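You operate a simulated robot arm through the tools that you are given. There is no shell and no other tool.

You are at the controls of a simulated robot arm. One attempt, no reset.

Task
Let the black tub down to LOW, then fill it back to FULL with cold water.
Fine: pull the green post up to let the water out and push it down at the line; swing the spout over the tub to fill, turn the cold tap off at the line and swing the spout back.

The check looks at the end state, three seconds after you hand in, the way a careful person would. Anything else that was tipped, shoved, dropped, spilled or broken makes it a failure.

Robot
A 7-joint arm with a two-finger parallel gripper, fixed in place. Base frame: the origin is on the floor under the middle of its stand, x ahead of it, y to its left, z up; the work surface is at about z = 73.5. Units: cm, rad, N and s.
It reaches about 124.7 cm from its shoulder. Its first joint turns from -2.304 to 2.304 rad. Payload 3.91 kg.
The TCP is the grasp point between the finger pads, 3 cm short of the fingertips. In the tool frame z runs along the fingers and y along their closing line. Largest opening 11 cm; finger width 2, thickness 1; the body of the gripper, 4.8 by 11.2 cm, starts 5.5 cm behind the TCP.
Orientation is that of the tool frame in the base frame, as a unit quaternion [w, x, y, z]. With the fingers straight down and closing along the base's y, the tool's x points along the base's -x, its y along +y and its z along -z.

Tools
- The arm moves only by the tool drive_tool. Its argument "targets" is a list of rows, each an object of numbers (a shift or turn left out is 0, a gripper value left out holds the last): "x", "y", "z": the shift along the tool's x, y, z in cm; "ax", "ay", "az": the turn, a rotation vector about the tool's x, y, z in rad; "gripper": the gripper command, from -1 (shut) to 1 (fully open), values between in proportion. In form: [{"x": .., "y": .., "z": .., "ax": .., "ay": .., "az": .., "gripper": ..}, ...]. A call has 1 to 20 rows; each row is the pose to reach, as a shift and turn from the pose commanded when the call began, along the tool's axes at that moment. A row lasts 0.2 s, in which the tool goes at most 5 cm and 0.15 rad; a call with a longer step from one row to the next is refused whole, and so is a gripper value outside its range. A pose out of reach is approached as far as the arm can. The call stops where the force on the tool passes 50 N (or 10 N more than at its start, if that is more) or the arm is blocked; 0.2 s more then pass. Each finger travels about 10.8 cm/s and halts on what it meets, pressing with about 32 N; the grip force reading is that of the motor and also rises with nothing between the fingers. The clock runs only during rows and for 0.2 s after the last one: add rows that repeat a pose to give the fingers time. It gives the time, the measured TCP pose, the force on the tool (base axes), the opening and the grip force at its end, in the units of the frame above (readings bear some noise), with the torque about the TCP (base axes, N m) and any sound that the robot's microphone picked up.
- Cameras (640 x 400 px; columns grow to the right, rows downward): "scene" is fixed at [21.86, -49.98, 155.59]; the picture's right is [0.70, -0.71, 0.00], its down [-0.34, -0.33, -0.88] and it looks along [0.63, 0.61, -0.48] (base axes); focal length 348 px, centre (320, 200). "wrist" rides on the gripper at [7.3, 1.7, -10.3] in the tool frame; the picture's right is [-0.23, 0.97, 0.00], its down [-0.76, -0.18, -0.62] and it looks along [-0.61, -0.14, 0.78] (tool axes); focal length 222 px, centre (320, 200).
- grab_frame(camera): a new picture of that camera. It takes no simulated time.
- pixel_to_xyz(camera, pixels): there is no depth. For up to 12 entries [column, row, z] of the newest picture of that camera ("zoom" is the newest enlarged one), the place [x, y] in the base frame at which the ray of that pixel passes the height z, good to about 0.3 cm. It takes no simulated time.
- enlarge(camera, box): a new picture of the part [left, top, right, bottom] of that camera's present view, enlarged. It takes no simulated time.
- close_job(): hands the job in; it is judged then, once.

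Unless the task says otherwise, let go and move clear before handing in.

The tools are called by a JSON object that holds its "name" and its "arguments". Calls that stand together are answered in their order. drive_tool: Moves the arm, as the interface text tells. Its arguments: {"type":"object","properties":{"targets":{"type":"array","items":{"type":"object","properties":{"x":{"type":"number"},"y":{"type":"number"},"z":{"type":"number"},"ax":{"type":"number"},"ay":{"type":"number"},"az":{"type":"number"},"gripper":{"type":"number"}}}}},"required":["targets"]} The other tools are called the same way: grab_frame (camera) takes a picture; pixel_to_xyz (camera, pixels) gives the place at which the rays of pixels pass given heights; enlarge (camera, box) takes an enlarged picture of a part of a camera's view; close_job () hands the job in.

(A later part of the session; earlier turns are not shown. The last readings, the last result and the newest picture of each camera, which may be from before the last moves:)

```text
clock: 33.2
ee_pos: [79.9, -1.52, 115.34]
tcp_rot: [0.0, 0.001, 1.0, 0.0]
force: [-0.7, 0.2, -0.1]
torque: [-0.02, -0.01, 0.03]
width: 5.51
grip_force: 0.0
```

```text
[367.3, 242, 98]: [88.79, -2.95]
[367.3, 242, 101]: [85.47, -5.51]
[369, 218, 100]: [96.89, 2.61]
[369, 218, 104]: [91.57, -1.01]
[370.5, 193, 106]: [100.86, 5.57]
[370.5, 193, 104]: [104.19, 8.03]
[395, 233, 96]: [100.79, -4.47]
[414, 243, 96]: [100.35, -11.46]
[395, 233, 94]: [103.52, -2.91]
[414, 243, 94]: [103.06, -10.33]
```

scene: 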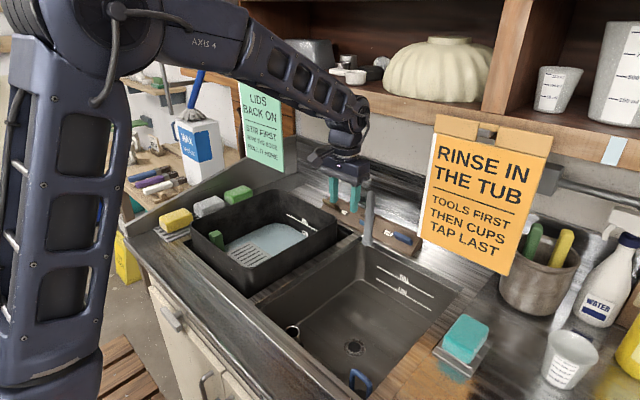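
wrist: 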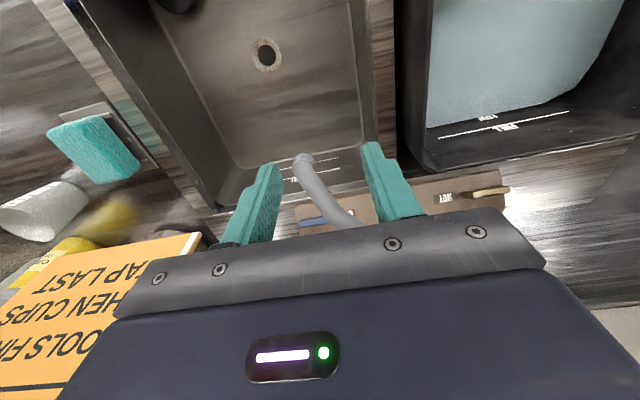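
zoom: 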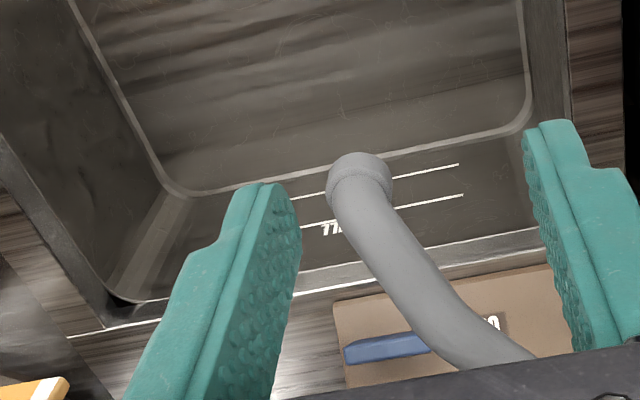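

The tip ring is at about (85.5,-5.3,101) and the riser is near (103,7). I'll move over the pipe about 2 cm behind the tip, open to 7 cm, take a check picture, and then straddle it.

{"name": "drive_tool", "arguments": {"targets": [{"x": -3, "y": -1, "gripper": 0.27}, {"x": -6, "y": -2}, {"x": -7.6, "y": -2.4, "z": 1}, {"x": -7.6, "y": -2.4, "z": 3}]}}

{"name": "grab_frame", "arguments": {"camera": "wrist"}}

{"name": "grab_frame", "arguments": {"camera": "scene"}}

{"name": "enlarge", "arguments": {"camera": "scene", "box": [290, 110, 450, 270]}}

```text
clock: 34.2
ee_pos: [86.72, -3.6, 114.53]
tcp_rot: [0.015, 0.0, 1.0, 0.001]
force: [-0.5, 0.3, 0.2]
torque: [-0.01, -0.02, -0.01]
width: 6.99
grip_force: 0.0
```

```text
taken
```

wrist: 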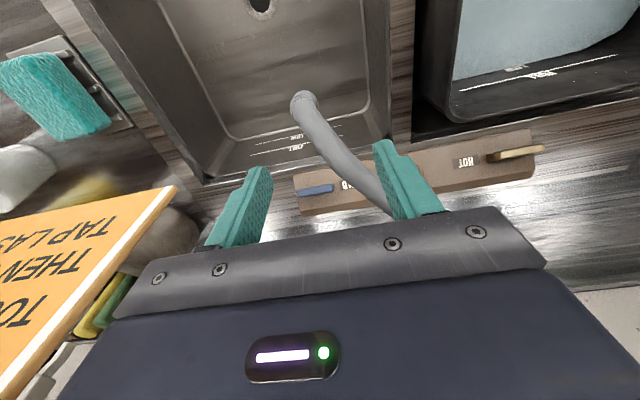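

```text
taken
```

scene: 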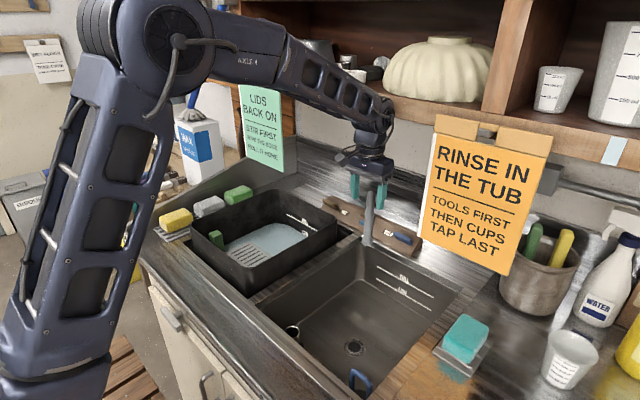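

```text
2.50 times, centred on (370, 190) of scene
```

zoom: 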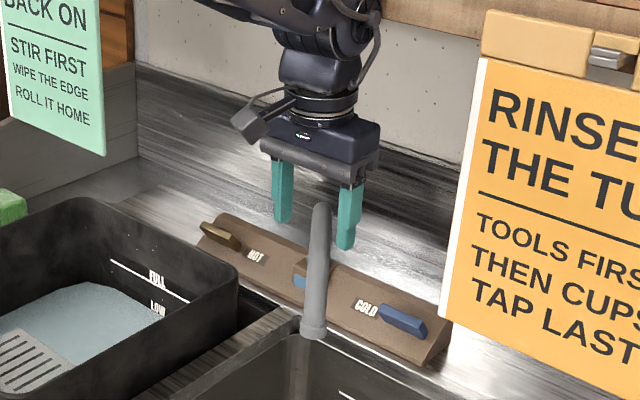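

The pose lags the command (z 114.5 rather than 112.3, with a slight tilt). I'll hold for a moment to see whether the arm settles.

{"name": "drive_tool", "arguments": {"targets": [{}, {}]}}

```text
clock: 34.8
ee_pos: [86.55, -3.88, 114.09]
tcp_rot: [0.012, 0.001, 1.0, 0.0]
force: [-0.6, 0.0, 1.0]
torque: [0.02, -0.03, -0.01]
width: 6.98
grip_force: 0.2
```

The arm isn't reaching the commanded pose: the wrist joint (scene ≈(378,120), about x 87, z 134) is up against the shelf's front edge. I'll back off in x and pitch the gripper 30° forward so the wrist stays behind and below the shelf.

{"name": "drive_tool", "arguments": {"targets": [{"x": 3, "z": 0}, {"x": 6, "z": 0, "ay": -0.1}, {"x": 8.5, "z": 0, "ay": -0.23}, {"x": 8.5, "ay": -0.36}, {"x": 8.5, "ay": -0.45}, {"x": 8.5, "ay": -0.5236}, {"x": 8.5, "ay": -0.5236}]}}

{"name": "grab_frame", "arguments": {"camera": "wrist"}}

{"name": "grab_frame", "arguments": {"camera": "scene"}}

```text
clock: 36.4
ee_pos: [78.99, -3.97, 112.35]
tcp_rot: [0.26, 0.001, 0.966, 0.0]
force: [-0.1, -0.4, 0.1]
torque: [0.05, -0.02, -0.01]
width: 7.01
grip_force: 0.0
```

```text
taken
```

wrist: 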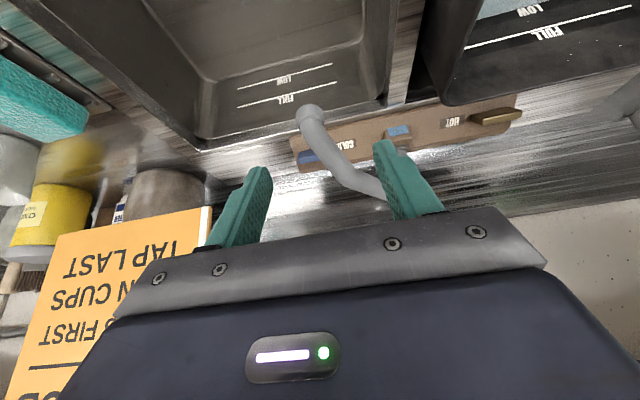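

```text
taken
```

scene: 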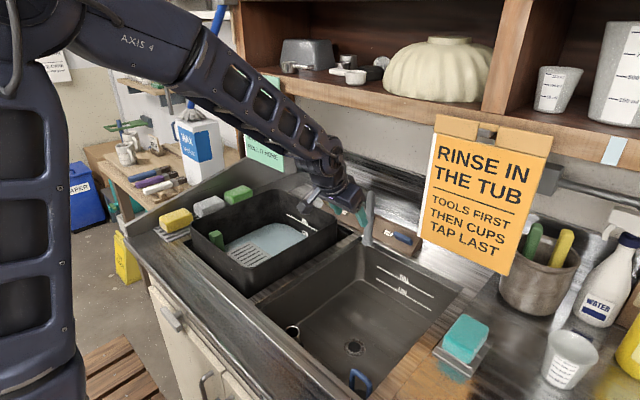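

The arm is back on its commanded pose and the pitched view shows the tap block. I'll enlarge it.

{"name": "enlarge", "arguments": {"camera": "wrist", "box": [270, 80, 540, 220]}}

{"name": "enlarge", "arguments": {"camera": "scene", "box": [290, 150, 430, 260]}}

{"name": "pixel_to_xyz", "arguments": {"camera": "wrist", "pixels": [[307, 112, 101], [307, 112, 99], [325, 150, 104], [345, 175, 105], [345, 175, 107], [398, 131, 95], [308, 158, 95], [308, 158, 97], [496, 118, 95], [496, 118, 97]]}}

```text
2.37 times, centred on (405, 150) of wrist
```

zoom: 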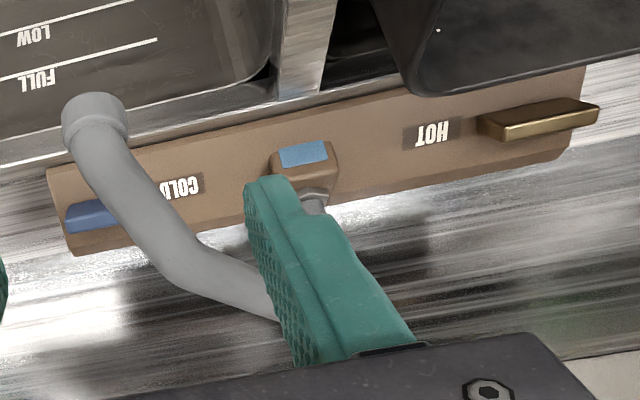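

```text
3.64 times, centred on (360, 205) of scene
```

zoom: 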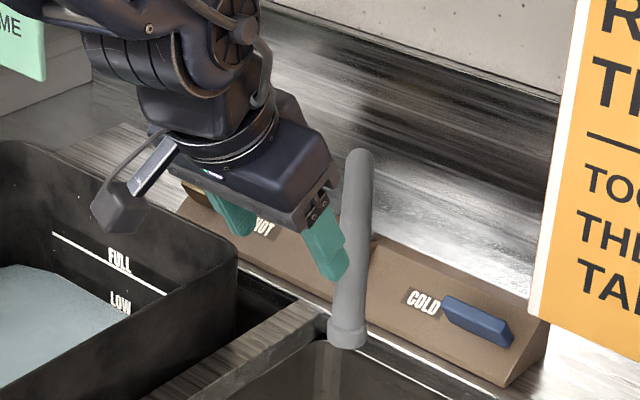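

```text
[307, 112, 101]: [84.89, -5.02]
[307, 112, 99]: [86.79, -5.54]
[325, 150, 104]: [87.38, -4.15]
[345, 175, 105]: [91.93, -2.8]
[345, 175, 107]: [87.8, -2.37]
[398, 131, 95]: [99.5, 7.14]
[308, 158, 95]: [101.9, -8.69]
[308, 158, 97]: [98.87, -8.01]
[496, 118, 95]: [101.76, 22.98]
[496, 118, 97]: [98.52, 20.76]
```

The spout's tip is at about (85,-5,101), with the pipe at about (87.4,-4.2,104). I'll bring the pitched, open fingers down around the pipe just behind the tip.

{"name": "drive_tool", "arguments": {"targets": [{"x": -0.6, "z": 3}, {"x": -1.2, "z": 6}, {"x": -1.8, "z": 9}, {"x": -2.2, "z": 11}, {"x": -2.43, "z": 12.2}]}}

{"name": "grab_frame", "arguments": {"camera": "wrist"}}

{"name": "enlarge", "arguments": {"camera": "scene", "box": [290, 150, 430, 260]}}

```text
clock: 37.6
ee_pos: [87.24, -3.96, 103.08]
tcp_rot: [0.259, 0.0, 0.966, 0.001]
force: [0.8, 0.0, 0.1]
torque: [0.01, 0.0, 0.01]
width: 7.0
grip_force: 0.1
```

```text
taken
```

wrist: 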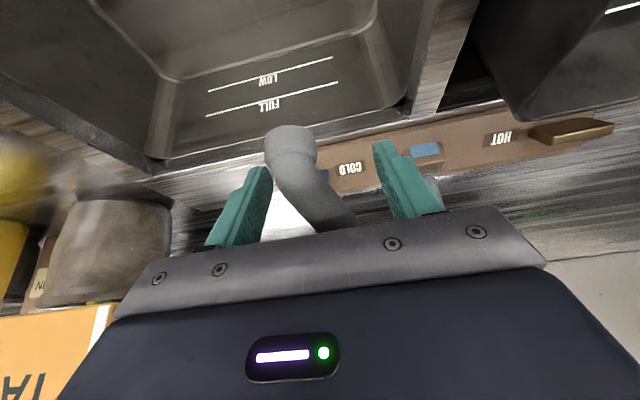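

```text
3.64 times, centred on (360, 205) of scene
```

zoom: 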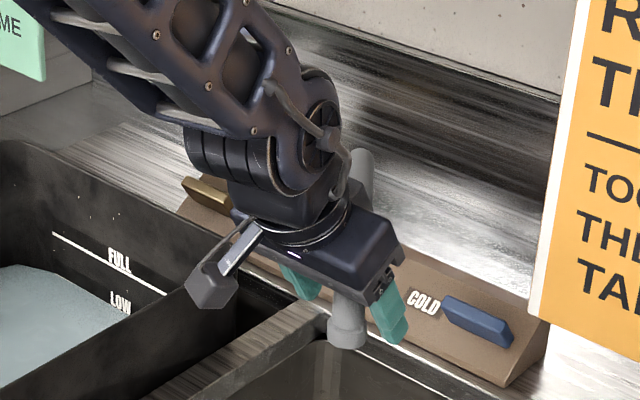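

The spout sits between the fingers (wrist (290,150)). I'll narrow to 5.5 cm and begin swinging it along an arc toward the tub, stopping partway to check.

{"name": "drive_tool", "arguments": {"targets": [{"gripper": 0.0}, {"gripper": 0.0}, {"x": 0.75, "y": 1.36, "z": -0.435}, {"x": 1.42, "y": 2.85, "z": -0.82}, {"x": 1.97, "y": 4.39, "z": -1.14}, {"x": 2.42, "y": 5.99, "z": -1.4}, {"x": 2.73, "y": 7.63, "z": -1.575}]}}

{"name": "grab_frame", "arguments": {"camera": "wrist"}}

{"name": "enlarge", "arguments": {"camera": "scene", "box": [270, 150, 430, 270]}}

```text
clock: 39.2
ee_pos: [84.13, 3.65, 103.07]
tcp_rot: [0.26, 0.0, 0.966, 0.0]
force: [0.0, 0.1, -0.5]
torque: [0.01, 0.0, 0.02]
width: 5.48
grip_force: 0.1
```

```text
taken
```

wrist: 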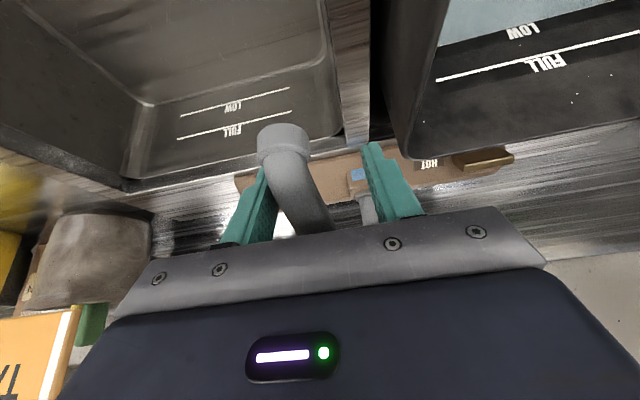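

```text
3.33 times, centred on (350, 210) of scene
```

zoom: 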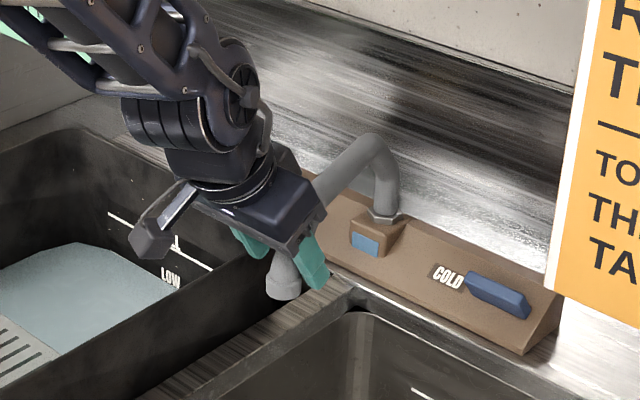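

The spout swings freely with almost no force, and the riser is now visible at scene zoom (385,215), near (103,6). I'll continue the arc to bring it over the tub.

{"name": "drive_tool", "arguments": {"targets": [{"x": 0.19, "y": 1.66, "z": -0.11}, {"x": 0.25, "y": 3.33, "z": -0.145}, {"x": 0.19, "y": 5.0, "z": -0.11}, {"x": 0, "y": 6.66, "z": 0}, {"x": -0.31, "y": 8.3, "z": 0.18}, {"x": -0.75, "y": 9.9, "z": 0.435}, {"x": -1.31, "y": 11.44, "z": 0.755}, {"x": -1.97, "y": 12.93, "z": 1.14}, {"x": -2.75, "y": 14.34, "z": 1.59}]}}

{"name": "grab_frame", "arguments": {"camera": "wrist"}}

{"name": "enlarge", "arguments": {"camera": "scene", "box": [240, 150, 400, 270]}}

```text
clock: 41.2
ee_pos: [87.31, 17.94, 103.03]
tcp_rot: [0.26, 0.002, 0.966, -0.001]
force: [0.0, -0.4, 0.3]
torque: [0.03, 0.04, 0.0]
width: 5.49
grip_force: 0.0
```

```text
taken
```

wrist: 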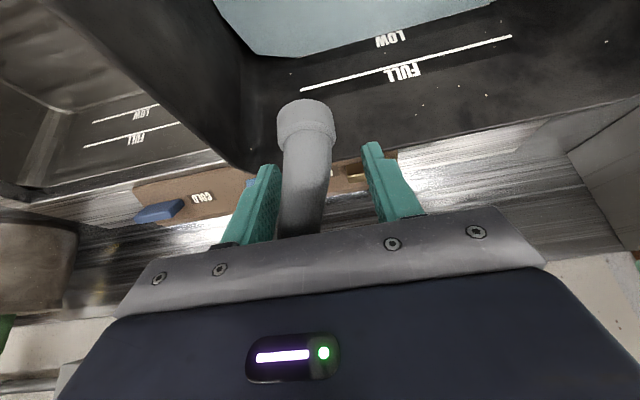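

```text
3.33 times, centred on (320, 210) of scene
```

zoom: 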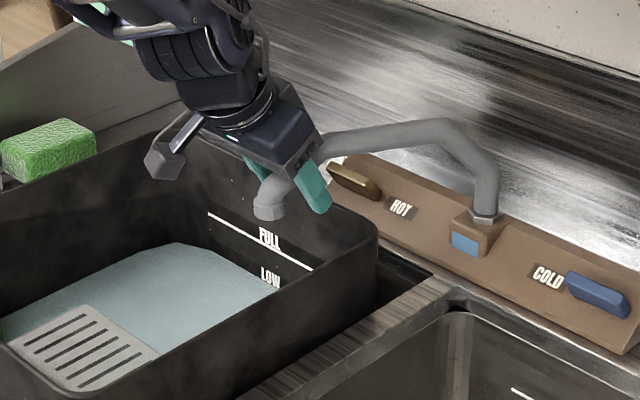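

The tip (scene zoom (270,210)) now looks to be over the tub, near its back wall. I'll check where it is.

{"name": "grab_frame", "arguments": {"camera": "scene"}}

{"name": "pixel_to_xyz", "arguments": {"camera": "scene", "pixels": [[305, 213.6, 101], [305, 213.6, 100], [369, 214.5, 97], [337, 218.8, 97.2], [276, 188.6, 97.2], [248, 267.5, 97.2]]}}

{"name": "pixel_to_xyz", "arguments": {"camera": "wrist", "pixels": [[306, 108, 101], [306, 108, 102], [306, 125, 100]]}}

```text
taken
```

scene: 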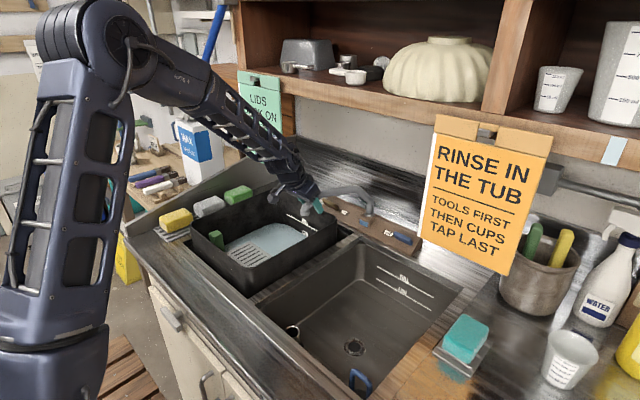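

```text
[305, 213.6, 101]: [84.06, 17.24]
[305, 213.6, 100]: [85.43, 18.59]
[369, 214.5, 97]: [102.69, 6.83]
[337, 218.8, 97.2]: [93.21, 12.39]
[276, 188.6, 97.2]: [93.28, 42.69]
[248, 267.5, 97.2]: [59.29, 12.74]
```

```text
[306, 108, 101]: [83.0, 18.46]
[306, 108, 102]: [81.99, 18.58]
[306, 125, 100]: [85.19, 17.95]
```

The tip is at about (84,17.8), inside the tub but only about 4 cm from its right wall. I'll nudge it about 9° further for margin.

{"name": "drive_tool", "arguments": {"targets": [{"x": -0.8, "y": 1.25, "z": 0.46}, {"x": -1.86, "y": 2.56, "z": 1.08}, {"x": -1.86, "y": 2.56, "z": 1.08}]}}

{"name": "grab_frame", "arguments": {"camera": "wrist"}}

{"name": "enlarge", "arguments": {"camera": "scene", "box": [240, 150, 400, 270]}}

{"name": "pixel_to_xyz", "arguments": {"camera": "wrist", "pixels": [[306, 108, 101], [306, 125, 100]]}}

```text
clock: 42.0
ee_pos: [89.55, 20.64, 102.99]
tcp_rot: [0.259, 0.001, 0.966, 0.0]
force: [-0.1, -0.3, 0.8]
torque: [0.01, 0.01, -0.01]
width: 5.49
grip_force: 0.1
```

```text
taken
```

wrist: 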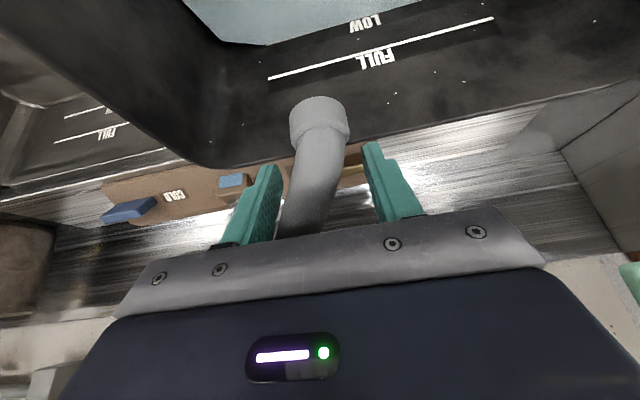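

```text
3.33 times, centred on (320, 210) of scene
```

zoom: 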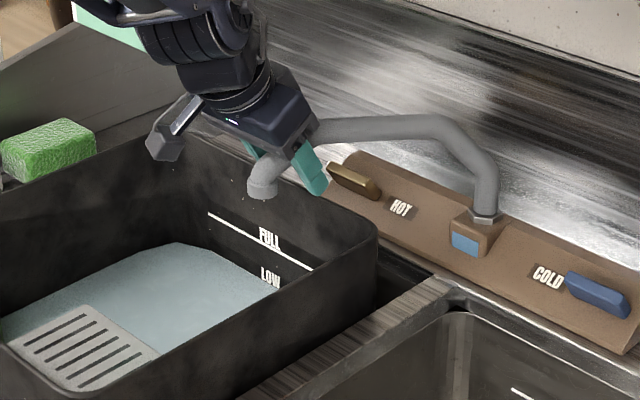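

```text
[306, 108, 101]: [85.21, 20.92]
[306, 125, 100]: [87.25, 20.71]
```

The tip is now at about (85.5,21.6), well inside the tub. I'll withdraw the fingers back along their axis, then move to a viewpoint facing the cold handle.

{"name": "drive_tool", "arguments": {"targets": [{"z": -3}, {"z": -6}, {"z": -9}, {"z": -11}]}}

{"name": "drive_tool", "arguments": {"targets": [{"y": -4}, {"y": -8}, {"y": -12}, {"y": -16}, {"y": -20}, {"y": -24}, {"y": -27, "x": -1, "z": 1}, {"y": -28, "x": -3.5, "z": 3}]}}

{"name": "grab_frame", "arguments": {"camera": "wrist"}}

{"name": "enlarge", "arguments": {"camera": "wrist", "box": [240, 80, 440, 220]}}

{"name": "grab_frame", "arguments": {"camera": "scene"}}

```text
clock: 43.0
ee_pos: [84.03, 20.48, 112.47]
tcp_rot: [0.259, -0.001, 0.966, 0.001]
force: [1.2, -0.7, 0.1]
torque: [0.0, -0.02, 0.0]
width: 5.51
grip_force: 0.1
```

```text
clock: 44.8
ee_pos: [88.15, -7.43, 111.88]
tcp_rot: [0.259, 0.001, 0.966, 0.0]
force: [-0.5, 0.2, -0.1]
torque: [0.02, 0.0, -0.04]
width: 5.51
grip_force: 0.1
```

```text
taken
```

wrist: 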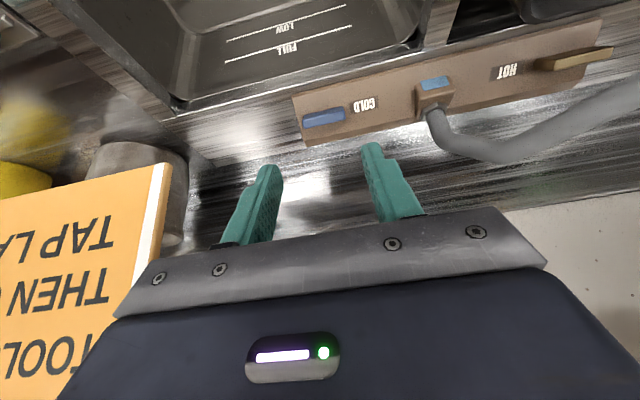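

```text
2.86 times, centred on (340, 150) of wrist
```

zoom: 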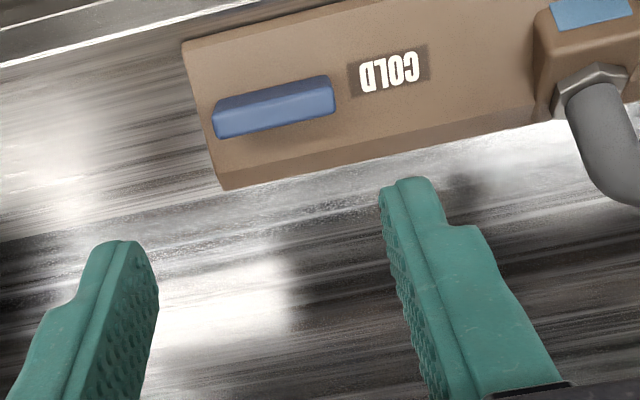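

```text
taken
```

scene: 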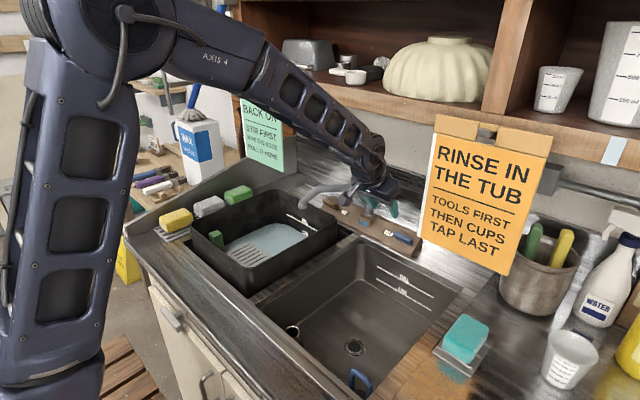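

The cold handle is a blue bar lying across the sloped face, with its ends at wrist ≈(302,122) and (345,113). I'll triangulate its ends and the block's face before touching it.

{"name": "pixel_to_xyz", "arguments": {"camera": "wrist", "pixels": [[302, 122, 95], [302, 122, 98], [345, 113.3, 95], [345, 113.3, 98], [292.5, 94.5, 93], [292.5, 94.5, 95], [307, 146, 96], [307, 146, 98], [433, 112, 97]]}}

{"name": "pixel_to_xyz", "arguments": {"camera": "scene", "pixels": [[413, 242.7, 95], [413, 242.7, 98], [394.2, 234, 95], [394.2, 234, 98]]}}

{"name": "enlarge", "arguments": {"camera": "scene", "box": [360, 200, 440, 260]}}

```text
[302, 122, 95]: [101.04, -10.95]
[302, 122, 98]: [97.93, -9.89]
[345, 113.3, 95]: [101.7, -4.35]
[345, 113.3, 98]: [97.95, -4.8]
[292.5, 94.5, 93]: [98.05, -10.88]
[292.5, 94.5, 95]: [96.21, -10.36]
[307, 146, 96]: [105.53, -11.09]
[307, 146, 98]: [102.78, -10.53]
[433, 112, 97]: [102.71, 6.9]
```

```text
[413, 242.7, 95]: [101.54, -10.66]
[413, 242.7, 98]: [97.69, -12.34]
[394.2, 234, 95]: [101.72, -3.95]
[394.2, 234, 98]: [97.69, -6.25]
```

```text
6.67 times, centred on (400, 230) of scene
```

zoom: 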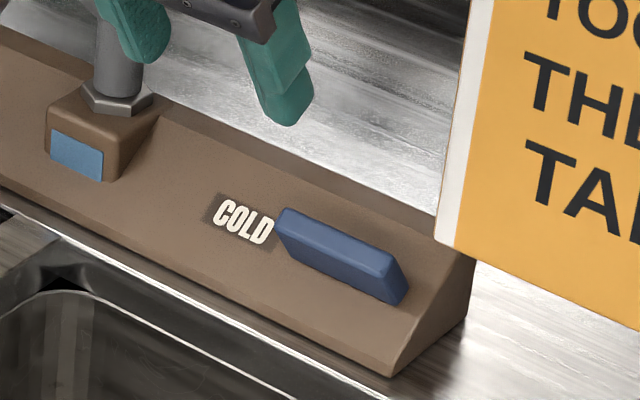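

The bar is centred near (101.4,-7.5,95.2) and about 6.7 cm long. I'll measure the block's front and back edges too, to get the slope of its face.

{"name": "pixel_to_xyz", "arguments": {"camera": "scene", "pixels": [[410.8, 256.2, 91], [410.8, 256.2, 93], [422.7, 238.5, 96], [422.7, 238.5, 98], [368, 215, 97], [411.3, 274.5, 90], [336.8, 259.2, 90]]}}

{"name": "pixel_to_xyz", "arguments": {"camera": "wrist", "pixels": [[292, 95, 91], [292, 95, 93], [305.7, 145.8, 96], [305.7, 145.8, 98]]}}

```text
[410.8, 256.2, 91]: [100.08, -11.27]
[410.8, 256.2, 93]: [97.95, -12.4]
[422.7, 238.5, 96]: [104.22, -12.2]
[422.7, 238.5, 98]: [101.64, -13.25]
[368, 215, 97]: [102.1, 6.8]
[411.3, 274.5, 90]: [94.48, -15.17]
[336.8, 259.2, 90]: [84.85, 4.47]
```

```text
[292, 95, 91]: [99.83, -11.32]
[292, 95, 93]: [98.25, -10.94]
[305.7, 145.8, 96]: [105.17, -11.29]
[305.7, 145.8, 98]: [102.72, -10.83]
```

The block's face runs from about (99.8,91.3) up to (106.3,95), a 30° slope, which matches my pitch. I'll zoom in on both handles to look for where their stems are.

{"name": "enlarge", "arguments": {"camera": "wrist", "box": [500, 30, 640, 110]}}

{"name": "enlarge", "arguments": {"camera": "wrist", "box": [285, 80, 385, 150]}}

{"name": "enlarge", "arguments": {"camera": "scene", "box": [385, 220, 425, 250]}}

{"name": "enlarge", "arguments": {"camera": "scene", "box": [310, 190, 350, 220]}}

```text
4.57 times, centred on (570, 70) of wrist
```

zoom: 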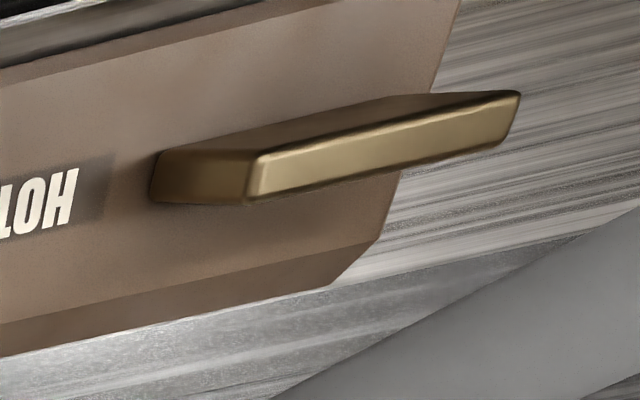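

```text
5.71 times, centred on (335, 115) of wrist
```

zoom: 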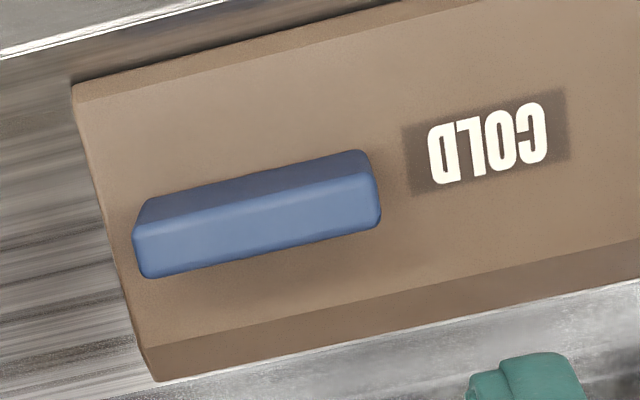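

```text
13.33 times, centred on (405, 235) of scene
```

zoom: 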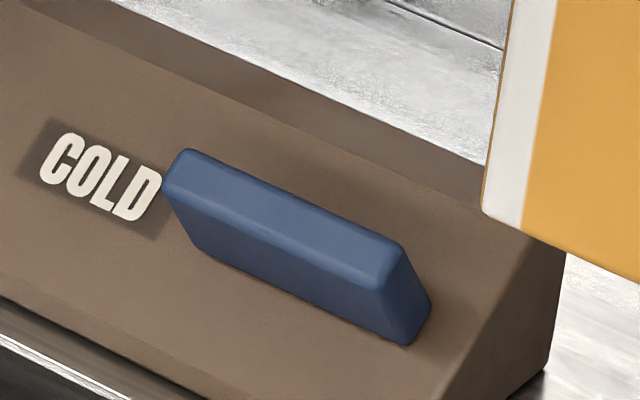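

```text
13.33 times, centred on (330, 205) of scene
```

zoom: 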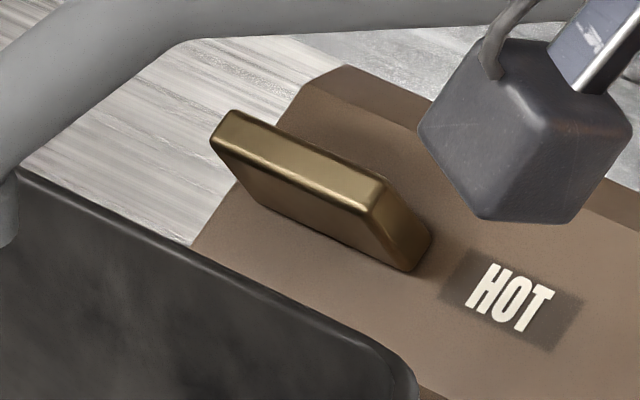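

Both handles are upright fins on the sloped face, so they should twist about the face normal. I'll triangulate the centre of the blue fin's outer face (wrist (324.1,120.1), scene (402.3,236.1)).

{"name": "pixel_to_xyz", "arguments": {"camera": "wrist", "pixels": [[324.1, 120.1, 94], [324.1, 120.1, 95], [324.1, 120.1, 96], [302.3, 121.1, 95.5], [304.4, 128.7, 95.5], [344.6, 111.1, 95.5], [345.5, 119.4, 95.5]]}}

{"name": "pixel_to_xyz", "arguments": {"camera": "scene", "pixels": [[402.3, 236.1, 94], [402.3, 236.1, 95], [402.3, 236.1, 96], [393.2, 233.5, 95.5], [394.9, 231.3, 95.5], [411.4, 238.2, 95.5], [409.9, 241.4, 95.5]]}}

```text
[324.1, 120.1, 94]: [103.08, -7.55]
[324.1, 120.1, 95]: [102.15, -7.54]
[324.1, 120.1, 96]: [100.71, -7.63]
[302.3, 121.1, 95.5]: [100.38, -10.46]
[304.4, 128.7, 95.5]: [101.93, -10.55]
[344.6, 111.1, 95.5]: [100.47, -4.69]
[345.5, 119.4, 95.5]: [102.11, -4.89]
```

```text
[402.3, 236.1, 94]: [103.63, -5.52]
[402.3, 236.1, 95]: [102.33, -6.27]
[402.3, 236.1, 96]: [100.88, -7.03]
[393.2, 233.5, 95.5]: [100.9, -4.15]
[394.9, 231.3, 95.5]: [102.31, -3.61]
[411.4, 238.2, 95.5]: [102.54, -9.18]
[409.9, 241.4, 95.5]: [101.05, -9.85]
```

The fin's outer face is centred near (100.4,-7.5,96.3), about 6 cm long and about 2.4 cm proud of the face. I'll yaw the gripper 90° about its axis here in free space so the fingers close across the fin.

{"name": "drive_tool", "arguments": {"targets": [{"az": 0.14}, {"az": 0.28}, {"az": 0.42}, {"az": 0.56}, {"az": 0.7}, {"az": 0.84}, {"az": 0.98}, {"az": 1.12}, {"az": 1.26}, {"az": 1.4}, {"az": 1.5}, {"az": 1.5708}, {"az": 1.5708}]}}

{"name": "grab_frame", "arguments": {"camera": "wrist"}}

{"name": "grab_frame", "arguments": {"camera": "scene"}}

```text
clock: 47.6
ee_pos: [88.53, -7.3, 111.75]
tcp_rot: [0.182, 0.683, 0.683, 0.184]
force: [-0.6, 0.3, -0.1]
torque: [-0.02, -0.02, -0.02]
width: 5.53
grip_force: 0.1
```

```text
taken
```

wrist: 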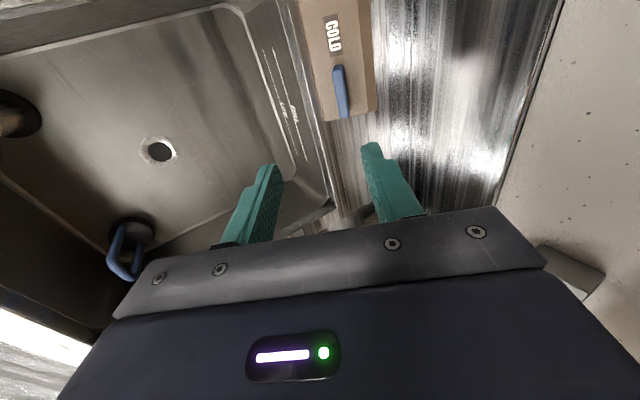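

```text
taken
```

scene: 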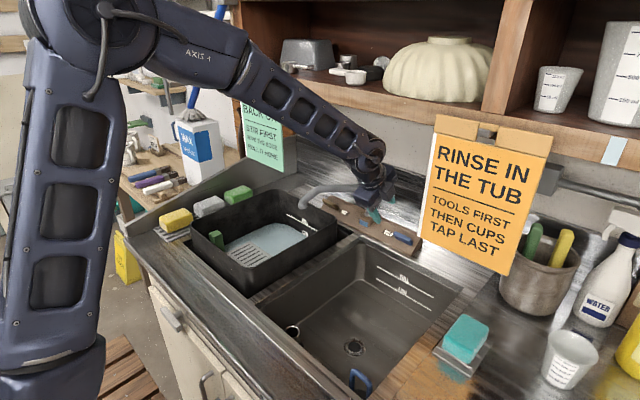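

The gripper is yawed and the fin shows at wrist (341,92). I'll zoom in to refine its position from this second angle.

{"name": "enlarge", "arguments": {"camera": "wrist", "box": [280, 40, 400, 140]}}

```text
4.00 times, centred on (340, 90) of wrist
```

zoom: 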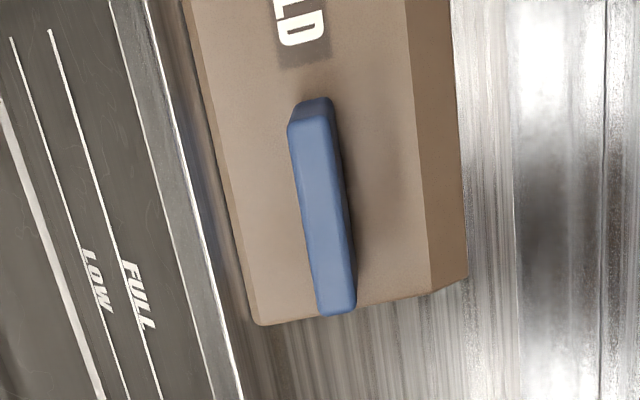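

I'll query the outer-face centre (zoom (324,213)) and the ends at candidate heights.

{"name": "pixel_to_xyz", "arguments": {"camera": "zoom", "pixels": [[324, 213, 95], [324, 213, 96], [324, 213, 97], [311, 121, 96], [338, 307, 96], [256, 325, 91.3], [432, 292, 94.8], [432, 292, 96], [466, 280, 91.3]]}}

```text
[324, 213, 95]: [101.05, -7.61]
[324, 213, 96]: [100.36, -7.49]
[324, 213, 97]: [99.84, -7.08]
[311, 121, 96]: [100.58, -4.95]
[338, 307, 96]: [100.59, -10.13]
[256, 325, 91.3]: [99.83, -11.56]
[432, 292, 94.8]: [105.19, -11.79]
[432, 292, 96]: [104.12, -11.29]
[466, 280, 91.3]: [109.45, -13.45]
```

All views agree on the fin's outer-face centre at (100.4,-7.4,96.2), with the fin spanning y -10.1 to -4.9. I'll move to a pre-grasp point 6 cm out along the face normal, with the fingers open.

{"name": "drive_tool", "arguments": {"targets": [{"x": 0.1, "y": 0.7, "z": 3.4, "gripper": 0.0}, {"x": 0.1, "y": 1.4, "z": 6.8}, {"x": 0.1, "y": 2.0, "z": 10}, {"x": 0.1, "y": 2.56, "z": 12.5}, {"x": 0.1, "y": 2.56, "z": 13.37}, {"x": 0.1, "y": 2.56, "z": 13.37}]}}

{"name": "grab_frame", "arguments": {"camera": "wrist"}}

{"name": "enlarge", "arguments": {"camera": "wrist", "box": [240, 60, 440, 220]}}

{"name": "enlarge", "arguments": {"camera": "scene", "box": [330, 140, 450, 260]}}

```text
clock: 49.0
ee_pos: [97.45, -7.34, 101.43]
tcp_rot: [0.184, 0.683, 0.682, 0.185]
force: [-0.2, -0.1, 0.3]
torque: [0.02, -0.04, 0.01]
width: 5.48
grip_force: 0.0
```

```text
taken
```

wrist: 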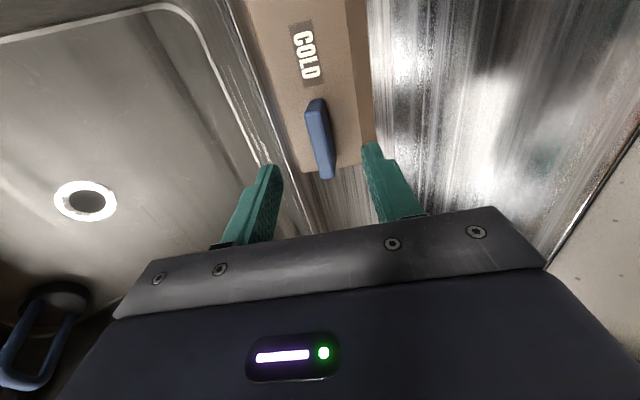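

```text
2.50 times, centred on (340, 140) of wrist
```

zoom: 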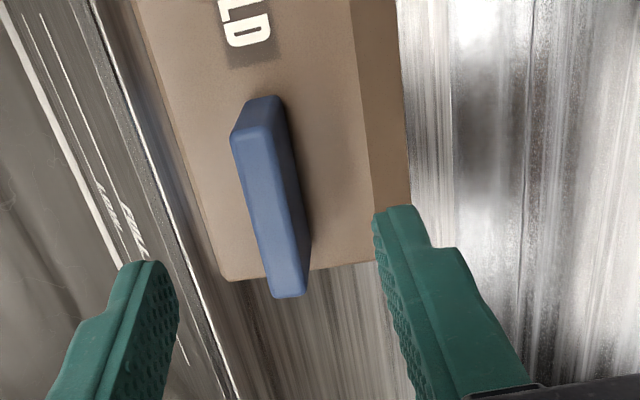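

```text
3.33 times, centred on (390, 200) of scene
```

zoom: 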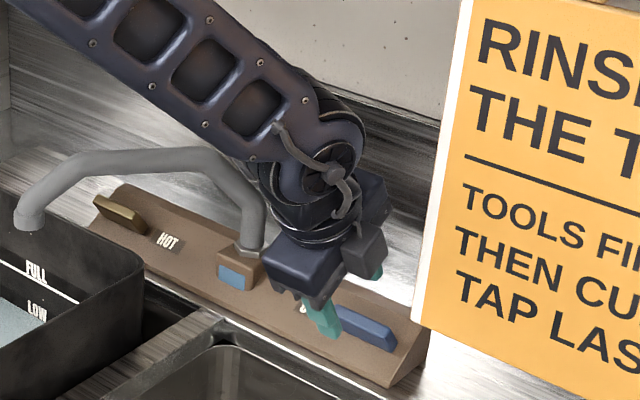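

The fin lies between the fingers (zoom (267,212)). I'll verify its centre against the approach line.

{"name": "pixel_to_xyz", "arguments": {"camera": "wrist", "pixels": [[318.8, 144.8, 96], [318.8, 144.8, 96.5], [307, 113, 96.2], [331, 177, 96.2]]}}

```text
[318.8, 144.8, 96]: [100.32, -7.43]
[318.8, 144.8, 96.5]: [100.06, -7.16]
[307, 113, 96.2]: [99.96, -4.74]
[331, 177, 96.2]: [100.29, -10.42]
```

The approach line passes within 0.2 cm of the fin's centre. I'll advance 4.8 cm along the normal.

{"name": "drive_tool", "arguments": {"targets": [{"z": 1.5}, {"z": 3}, {"z": 4}, {"z": 4.8}, {"z": 4.8}]}}

{"name": "grab_frame", "arguments": {"camera": "wrist"}}

{"name": "enlarge", "arguments": {"camera": "wrist", "box": [240, 60, 440, 220]}}

{"name": "enlarge", "arguments": {"camera": "scene", "box": [330, 140, 450, 260]}}

```text
clock: 50.2
ee_pos: [99.92, -7.21, 97.22]
tcp_rot: [0.184, 0.683, 0.683, 0.182]
force: [-0.1, -0.2, 0.6]
torque: [0.02, 0.04, 0.0]
width: 5.49
grip_force: 0.1
```

```text
taken
```

wrist: 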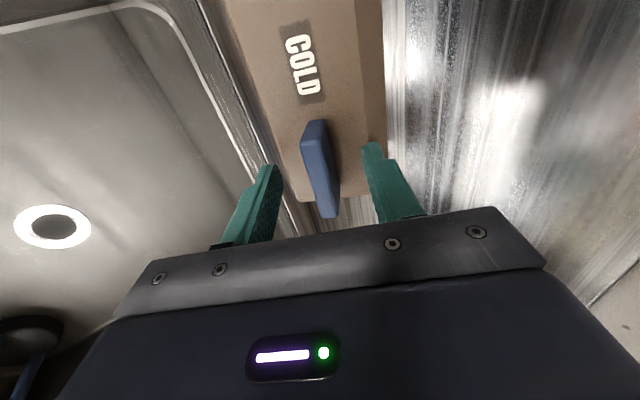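

```text
2.50 times, centred on (340, 140) of wrist
```

zoom: 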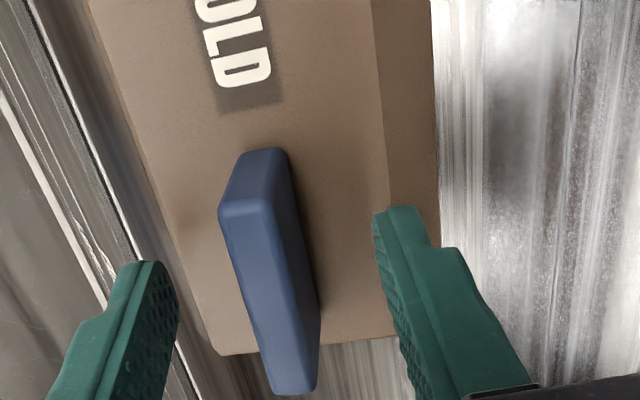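

```text
3.33 times, centred on (390, 200) of scene
```

zoom: 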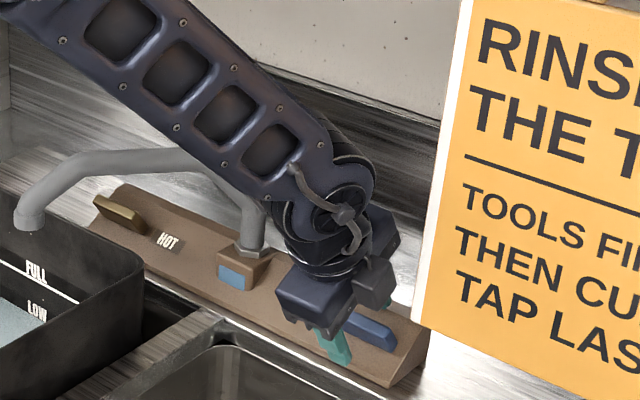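

The fingers straddle the fin with no contact force. I'll shift 0.25 cm to centre on the fin, then close on it.

{"name": "drive_tool", "arguments": {"targets": [{"x": -0.25}, {"x": -0.25, "z": 0.3, "gripper": -0.3}, {"x": -0.25, "z": 0.3, "gripper": -0.6}, {"x": -0.25, "z": 0.3, "gripper": -0.9}, {"x": -0.25, "z": 0.3, "gripper": -0.9}, {"x": -0.25, "z": 0.3, "gripper": -0.9}]}}

{"name": "enlarge", "arguments": {"camera": "wrist", "box": [240, 60, 440, 220]}}

{"name": "enlarge", "arguments": {"camera": "scene", "box": [270, 150, 430, 270]}}

```text
clock: 51.6
ee_pos: [100.09, -7.54, 97.07]
tcp_rot: [0.184, 0.683, 0.682, 0.184]
force: [21.4, 1.4, 5.1]
torque: [-0.01, -1.54, 0.1]
width: 1.55
grip_force: 45.0
```

```text
2.50 times, centred on (340, 140) of wrist
```

zoom: 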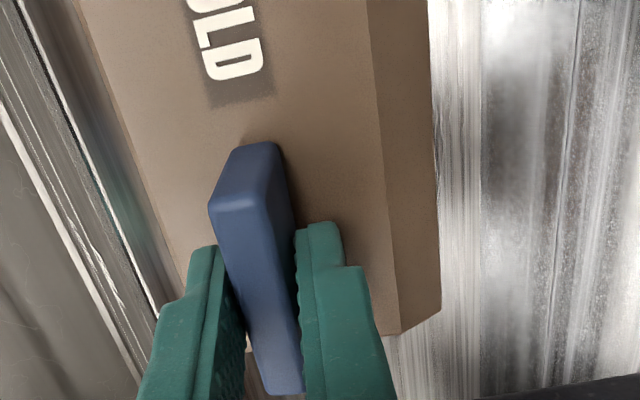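

```text
3.33 times, centred on (350, 210) of scene
```

zoom: 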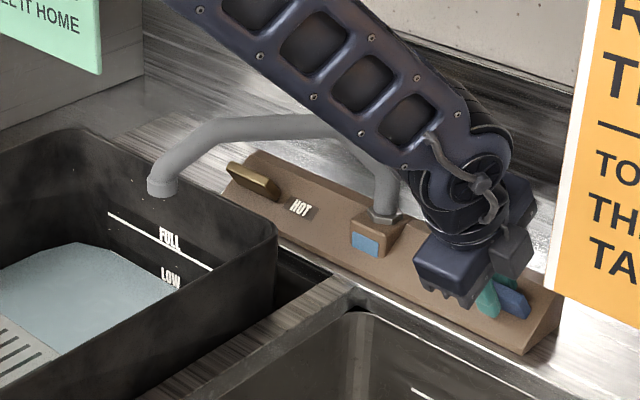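

The fin is gripped (width 1.55), but there's about 21 N of side load along the closing line. I'll shift 0.2 cm along +tool y to relieve it before twisting.

{"name": "drive_tool", "arguments": {"targets": [{"y": 0.1}, {"y": 0.2}, {"y": 0.2}]}}

```text
clock: 52.4
ee_pos: [100.07, -7.42, 97.13]
tcp_rot: [0.183, 0.683, 0.683, 0.183]
force: [-5.3, 1.3, 10.8]
torque: [-0.21, -1.17, -0.06]
width: 1.56
grip_force: 45.2
```

The side load is gone, though a slight press into the face remains (about 12 N along the normal). I'll retract 0.2 cm and try a small counter-clockwise twist (negative az), watching the torque.

{"name": "drive_tool", "arguments": {"targets": [{"z": -0.2}, {"z": -0.2, "az": -0.07}, {"z": -0.2, "az": -0.14}]}}

{"name": "enlarge", "arguments": {"camera": "wrist", "box": [240, 60, 440, 220]}}

{"name": "enlarge", "arguments": {"camera": "scene", "box": [270, 180, 350, 240]}}

```text
clock: 53.2
ee_pos: [100.05, -7.56, 97.19]
tcp_rot: [0.195, 0.634, 0.729, 0.17]
force: [11.1, 0.1, -8.8]
torque: [-0.79, -1.33, -0.63]
width: 1.55
grip_force: 45.0
```

```text
2.50 times, centred on (340, 140) of wrist
```

zoom: 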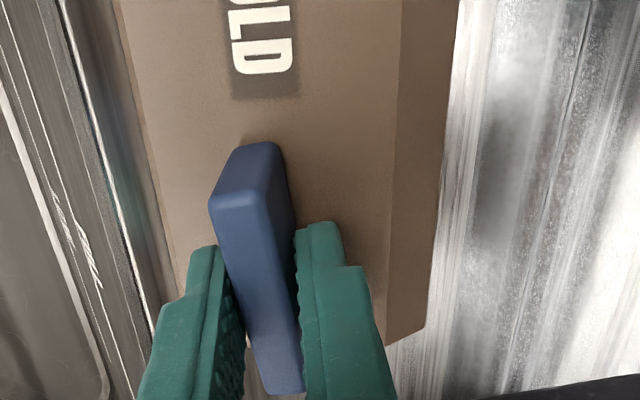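

```text
6.67 times, centred on (310, 210) of scene
```

zoom: 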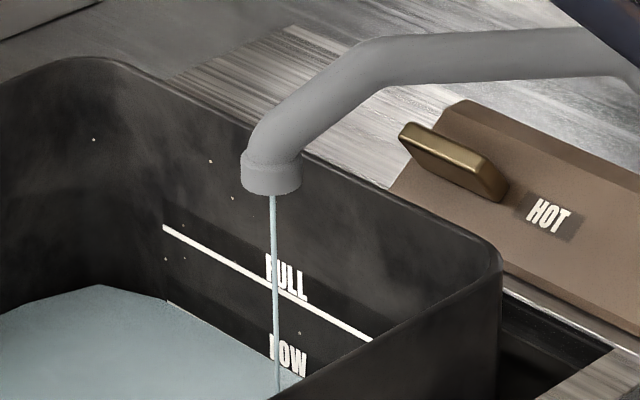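

The fin turned with the gripper, and a thin stream now falls from the spout into the tub (zoom (275,195) to (280,390)). I'll open it further, to about 0.55 rad, for a moderate flow.

{"name": "drive_tool", "arguments": {"targets": [{"az": -0.14}, {"az": -0.28}, {"az": -0.41}, {"az": -0.41}, {"az": -0.41}]}}

{"name": "enlarge", "arguments": {"camera": "scene", "box": [240, 180, 350, 270]}}

{"name": "grab_frame", "arguments": {"camera": "wrist"}}

```text
clock: 54.4
ee_pos: [99.94, -7.55, 97.16]
tcp_rot: [0.225, 0.472, 0.843, 0.126]
force: [-2.9, 1.1, -2.7]
torque: [0.67, -0.77, 0.43]
width: 1.52
grip_force: 45.0
```

```text
4.44 times, centred on (295, 225) of scene
```

zoom: 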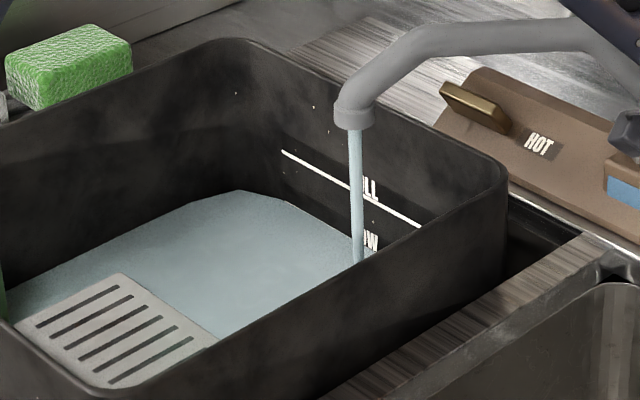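

```text
taken
```

wrist: 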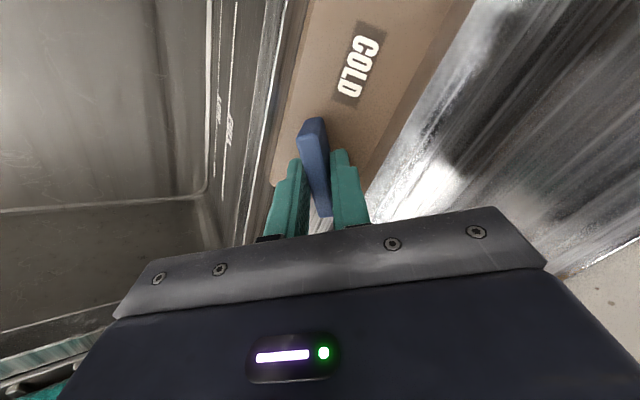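

There's a steady stream into the tub. I'll hold for 2 s and measure the fill rate.

{"name": "drive_tool", "arguments": {"targets": [{}, {}, {}, {}, {}, {}, {}, {}, {}]}}

{"name": "enlarge", "arguments": {"camera": "scene", "box": [240, 180, 350, 270]}}

```text
clock: 56.4
ee_pos: [99.92, -7.63, 97.22]
tcp_rot: [0.226, 0.472, 0.842, 0.127]
force: [-8.7, 3.4, -4.4]
torque: [0.41, -0.83, 0.34]
width: 1.5
grip_force: 44.5
```

```text
4.44 times, centred on (295, 225) of scene
```

zoom: 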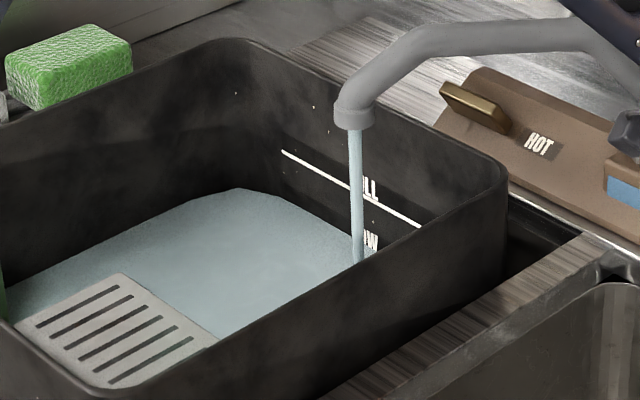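

The level rises only about 2–3 zoom px per 2 s, with some 40 px to go. I'll open the tap about 0.3 rad more.

{"name": "drive_tool", "arguments": {"targets": [{"az": -0.1}, {"az": -0.2}, {"az": -0.3}, {"az": -0.3}, {"az": -0.3}, {"az": -0.3}, {"az": -0.3}, {"az": -0.3}, {"az": -0.3}]}}

{"name": "enlarge", "arguments": {"camera": "scene", "box": [240, 180, 350, 270]}}

```text
clock: 58.4
ee_pos: [99.91, -7.46, 97.21]
tcp_rot: [0.243, 0.341, 0.903, 0.091]
force: [-5.2, -0.2, -1.6]
torque: [0.78, -0.46, 0.56]
width: 1.45
grip_force: 45.1
```

```text
4.44 times, centred on (295, 225) of scene
```

zoom: 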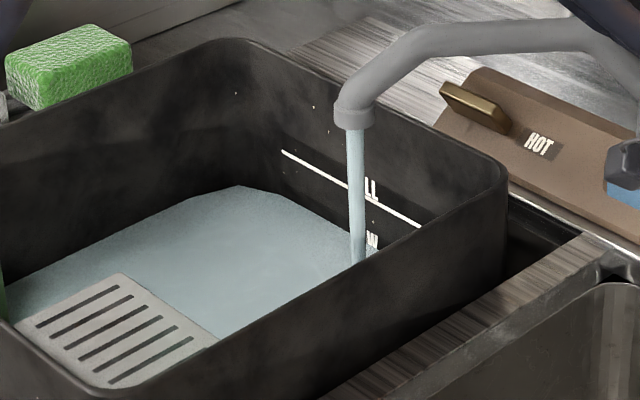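

The flow is good and the far corner of the water is at zoom row 186 (FULL was near row 146). I'll hold for 4 s.

{"name": "drive_tool", "arguments": {"targets": [{}, {}, {}, {}, {}, {}, {}, {}, {}, {}, {}, {}, {}, {}, {}, {}, {}, {}, {}]}}

{"name": "enlarge", "arguments": {"camera": "scene", "box": [240, 180, 350, 270]}}

```text
clock: 62.4
ee_pos: [100.01, -7.52, 97.2]
tcp_rot: [0.243, 0.341, 0.904, 0.092]
force: [-2.3, -0.5, 0.9]
torque: [0.64, -0.72, 0.5]
width: 1.45
grip_force: 44.3
```

```text
4.44 times, centred on (295, 225) of scene
```

zoom: 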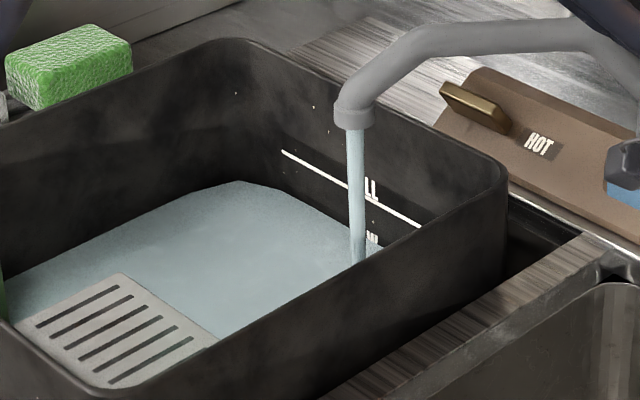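

It's rising about 1.3 zoom px/s, with roughly 25 s to go. I'll hold for another 8 s in two calls and then look.

{"name": "drive_tool", "arguments": {"targets": [{}, {}, {}, {}, {}, {}, {}, {}, {}, {}, {}, {}, {}, {}, {}, {}, {}, {}, {}, {}]}}

{"name": "drive_tool", "arguments": {"targets": [{}, {}, {}, {}, {}, {}, {}, {}, {}, {}, {}, {}, {}, {}, {}, {}, {}, {}, {}, {}]}}

{"name": "enlarge", "arguments": {"camera": "scene", "box": [240, 180, 350, 270]}}

```text
clock: 66.6
ee_pos: [100.02, -7.54, 97.23]
tcp_rot: [0.244, 0.341, 0.903, 0.091]
force: [0.4, -1.9, 2.4]
torque: [0.73, -0.6, 0.55]
width: 1.44
grip_force: 44.4
```

```text
clock: 70.8
ee_pos: [99.99, -7.38, 97.24]
tcp_rot: [0.243, 0.342, 0.903, 0.091]
force: [2.0, -0.2, 2.8]
torque: [0.74, -0.64, 0.52]
width: 1.46
grip_force: 44.6
```

```text
4.44 times, centred on (295, 225) of scene
```

zoom: 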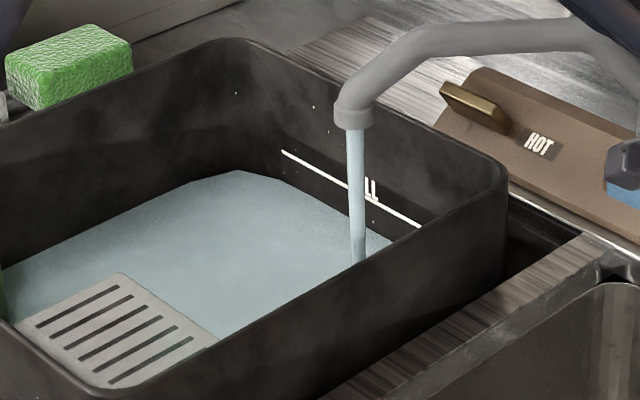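

The far corner is now at row 170, still about 1.3 px/s, with roughly 17 s left. I'll hold for another 8 s and look.

{"name": "drive_tool", "arguments": {"targets": [{}, {}, {}, {}, {}, {}, {}, {}, {}, {}, {}, {}, {}, {}, {}, {}, {}, {}, {}, {}]}}

{"name": "drive_tool", "arguments": {"targets": [{}, {}, {}, {}, {}, {}, {}, {}, {}, {}, {}, {}, {}, {}, {}, {}, {}, {}]}}

{"name": "enlarge", "arguments": {"camera": "scene", "box": [270, 200, 330, 245]}}

```text
clock: 75.0
ee_pos: [99.97, -7.56, 97.23]
tcp_rot: [0.243, 0.341, 0.904, 0.09]
force: [-1.7, 0.9, 2.0]
torque: [0.65, -0.79, 0.47]
width: 1.48
grip_force: 45.0
```

```text
clock: 78.8
ee_pos: [99.94, -7.53, 97.27]
tcp_rot: [0.243, 0.341, 0.904, 0.091]
force: [-2.0, -0.7, 1.7]
torque: [0.59, -0.8, 0.47]
width: 1.46
grip_force: 44.5
```

```text
8.89 times, centred on (300, 222) of scene
```

zoom: 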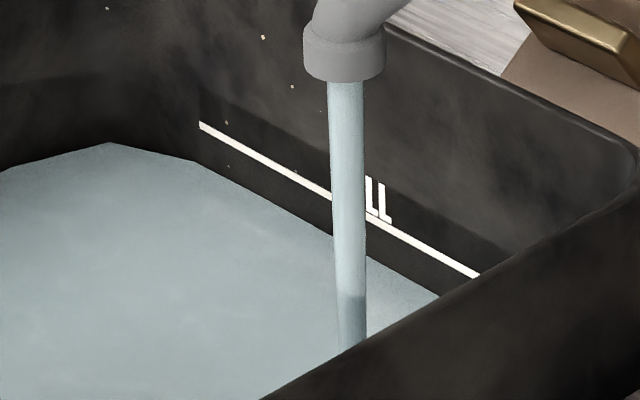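

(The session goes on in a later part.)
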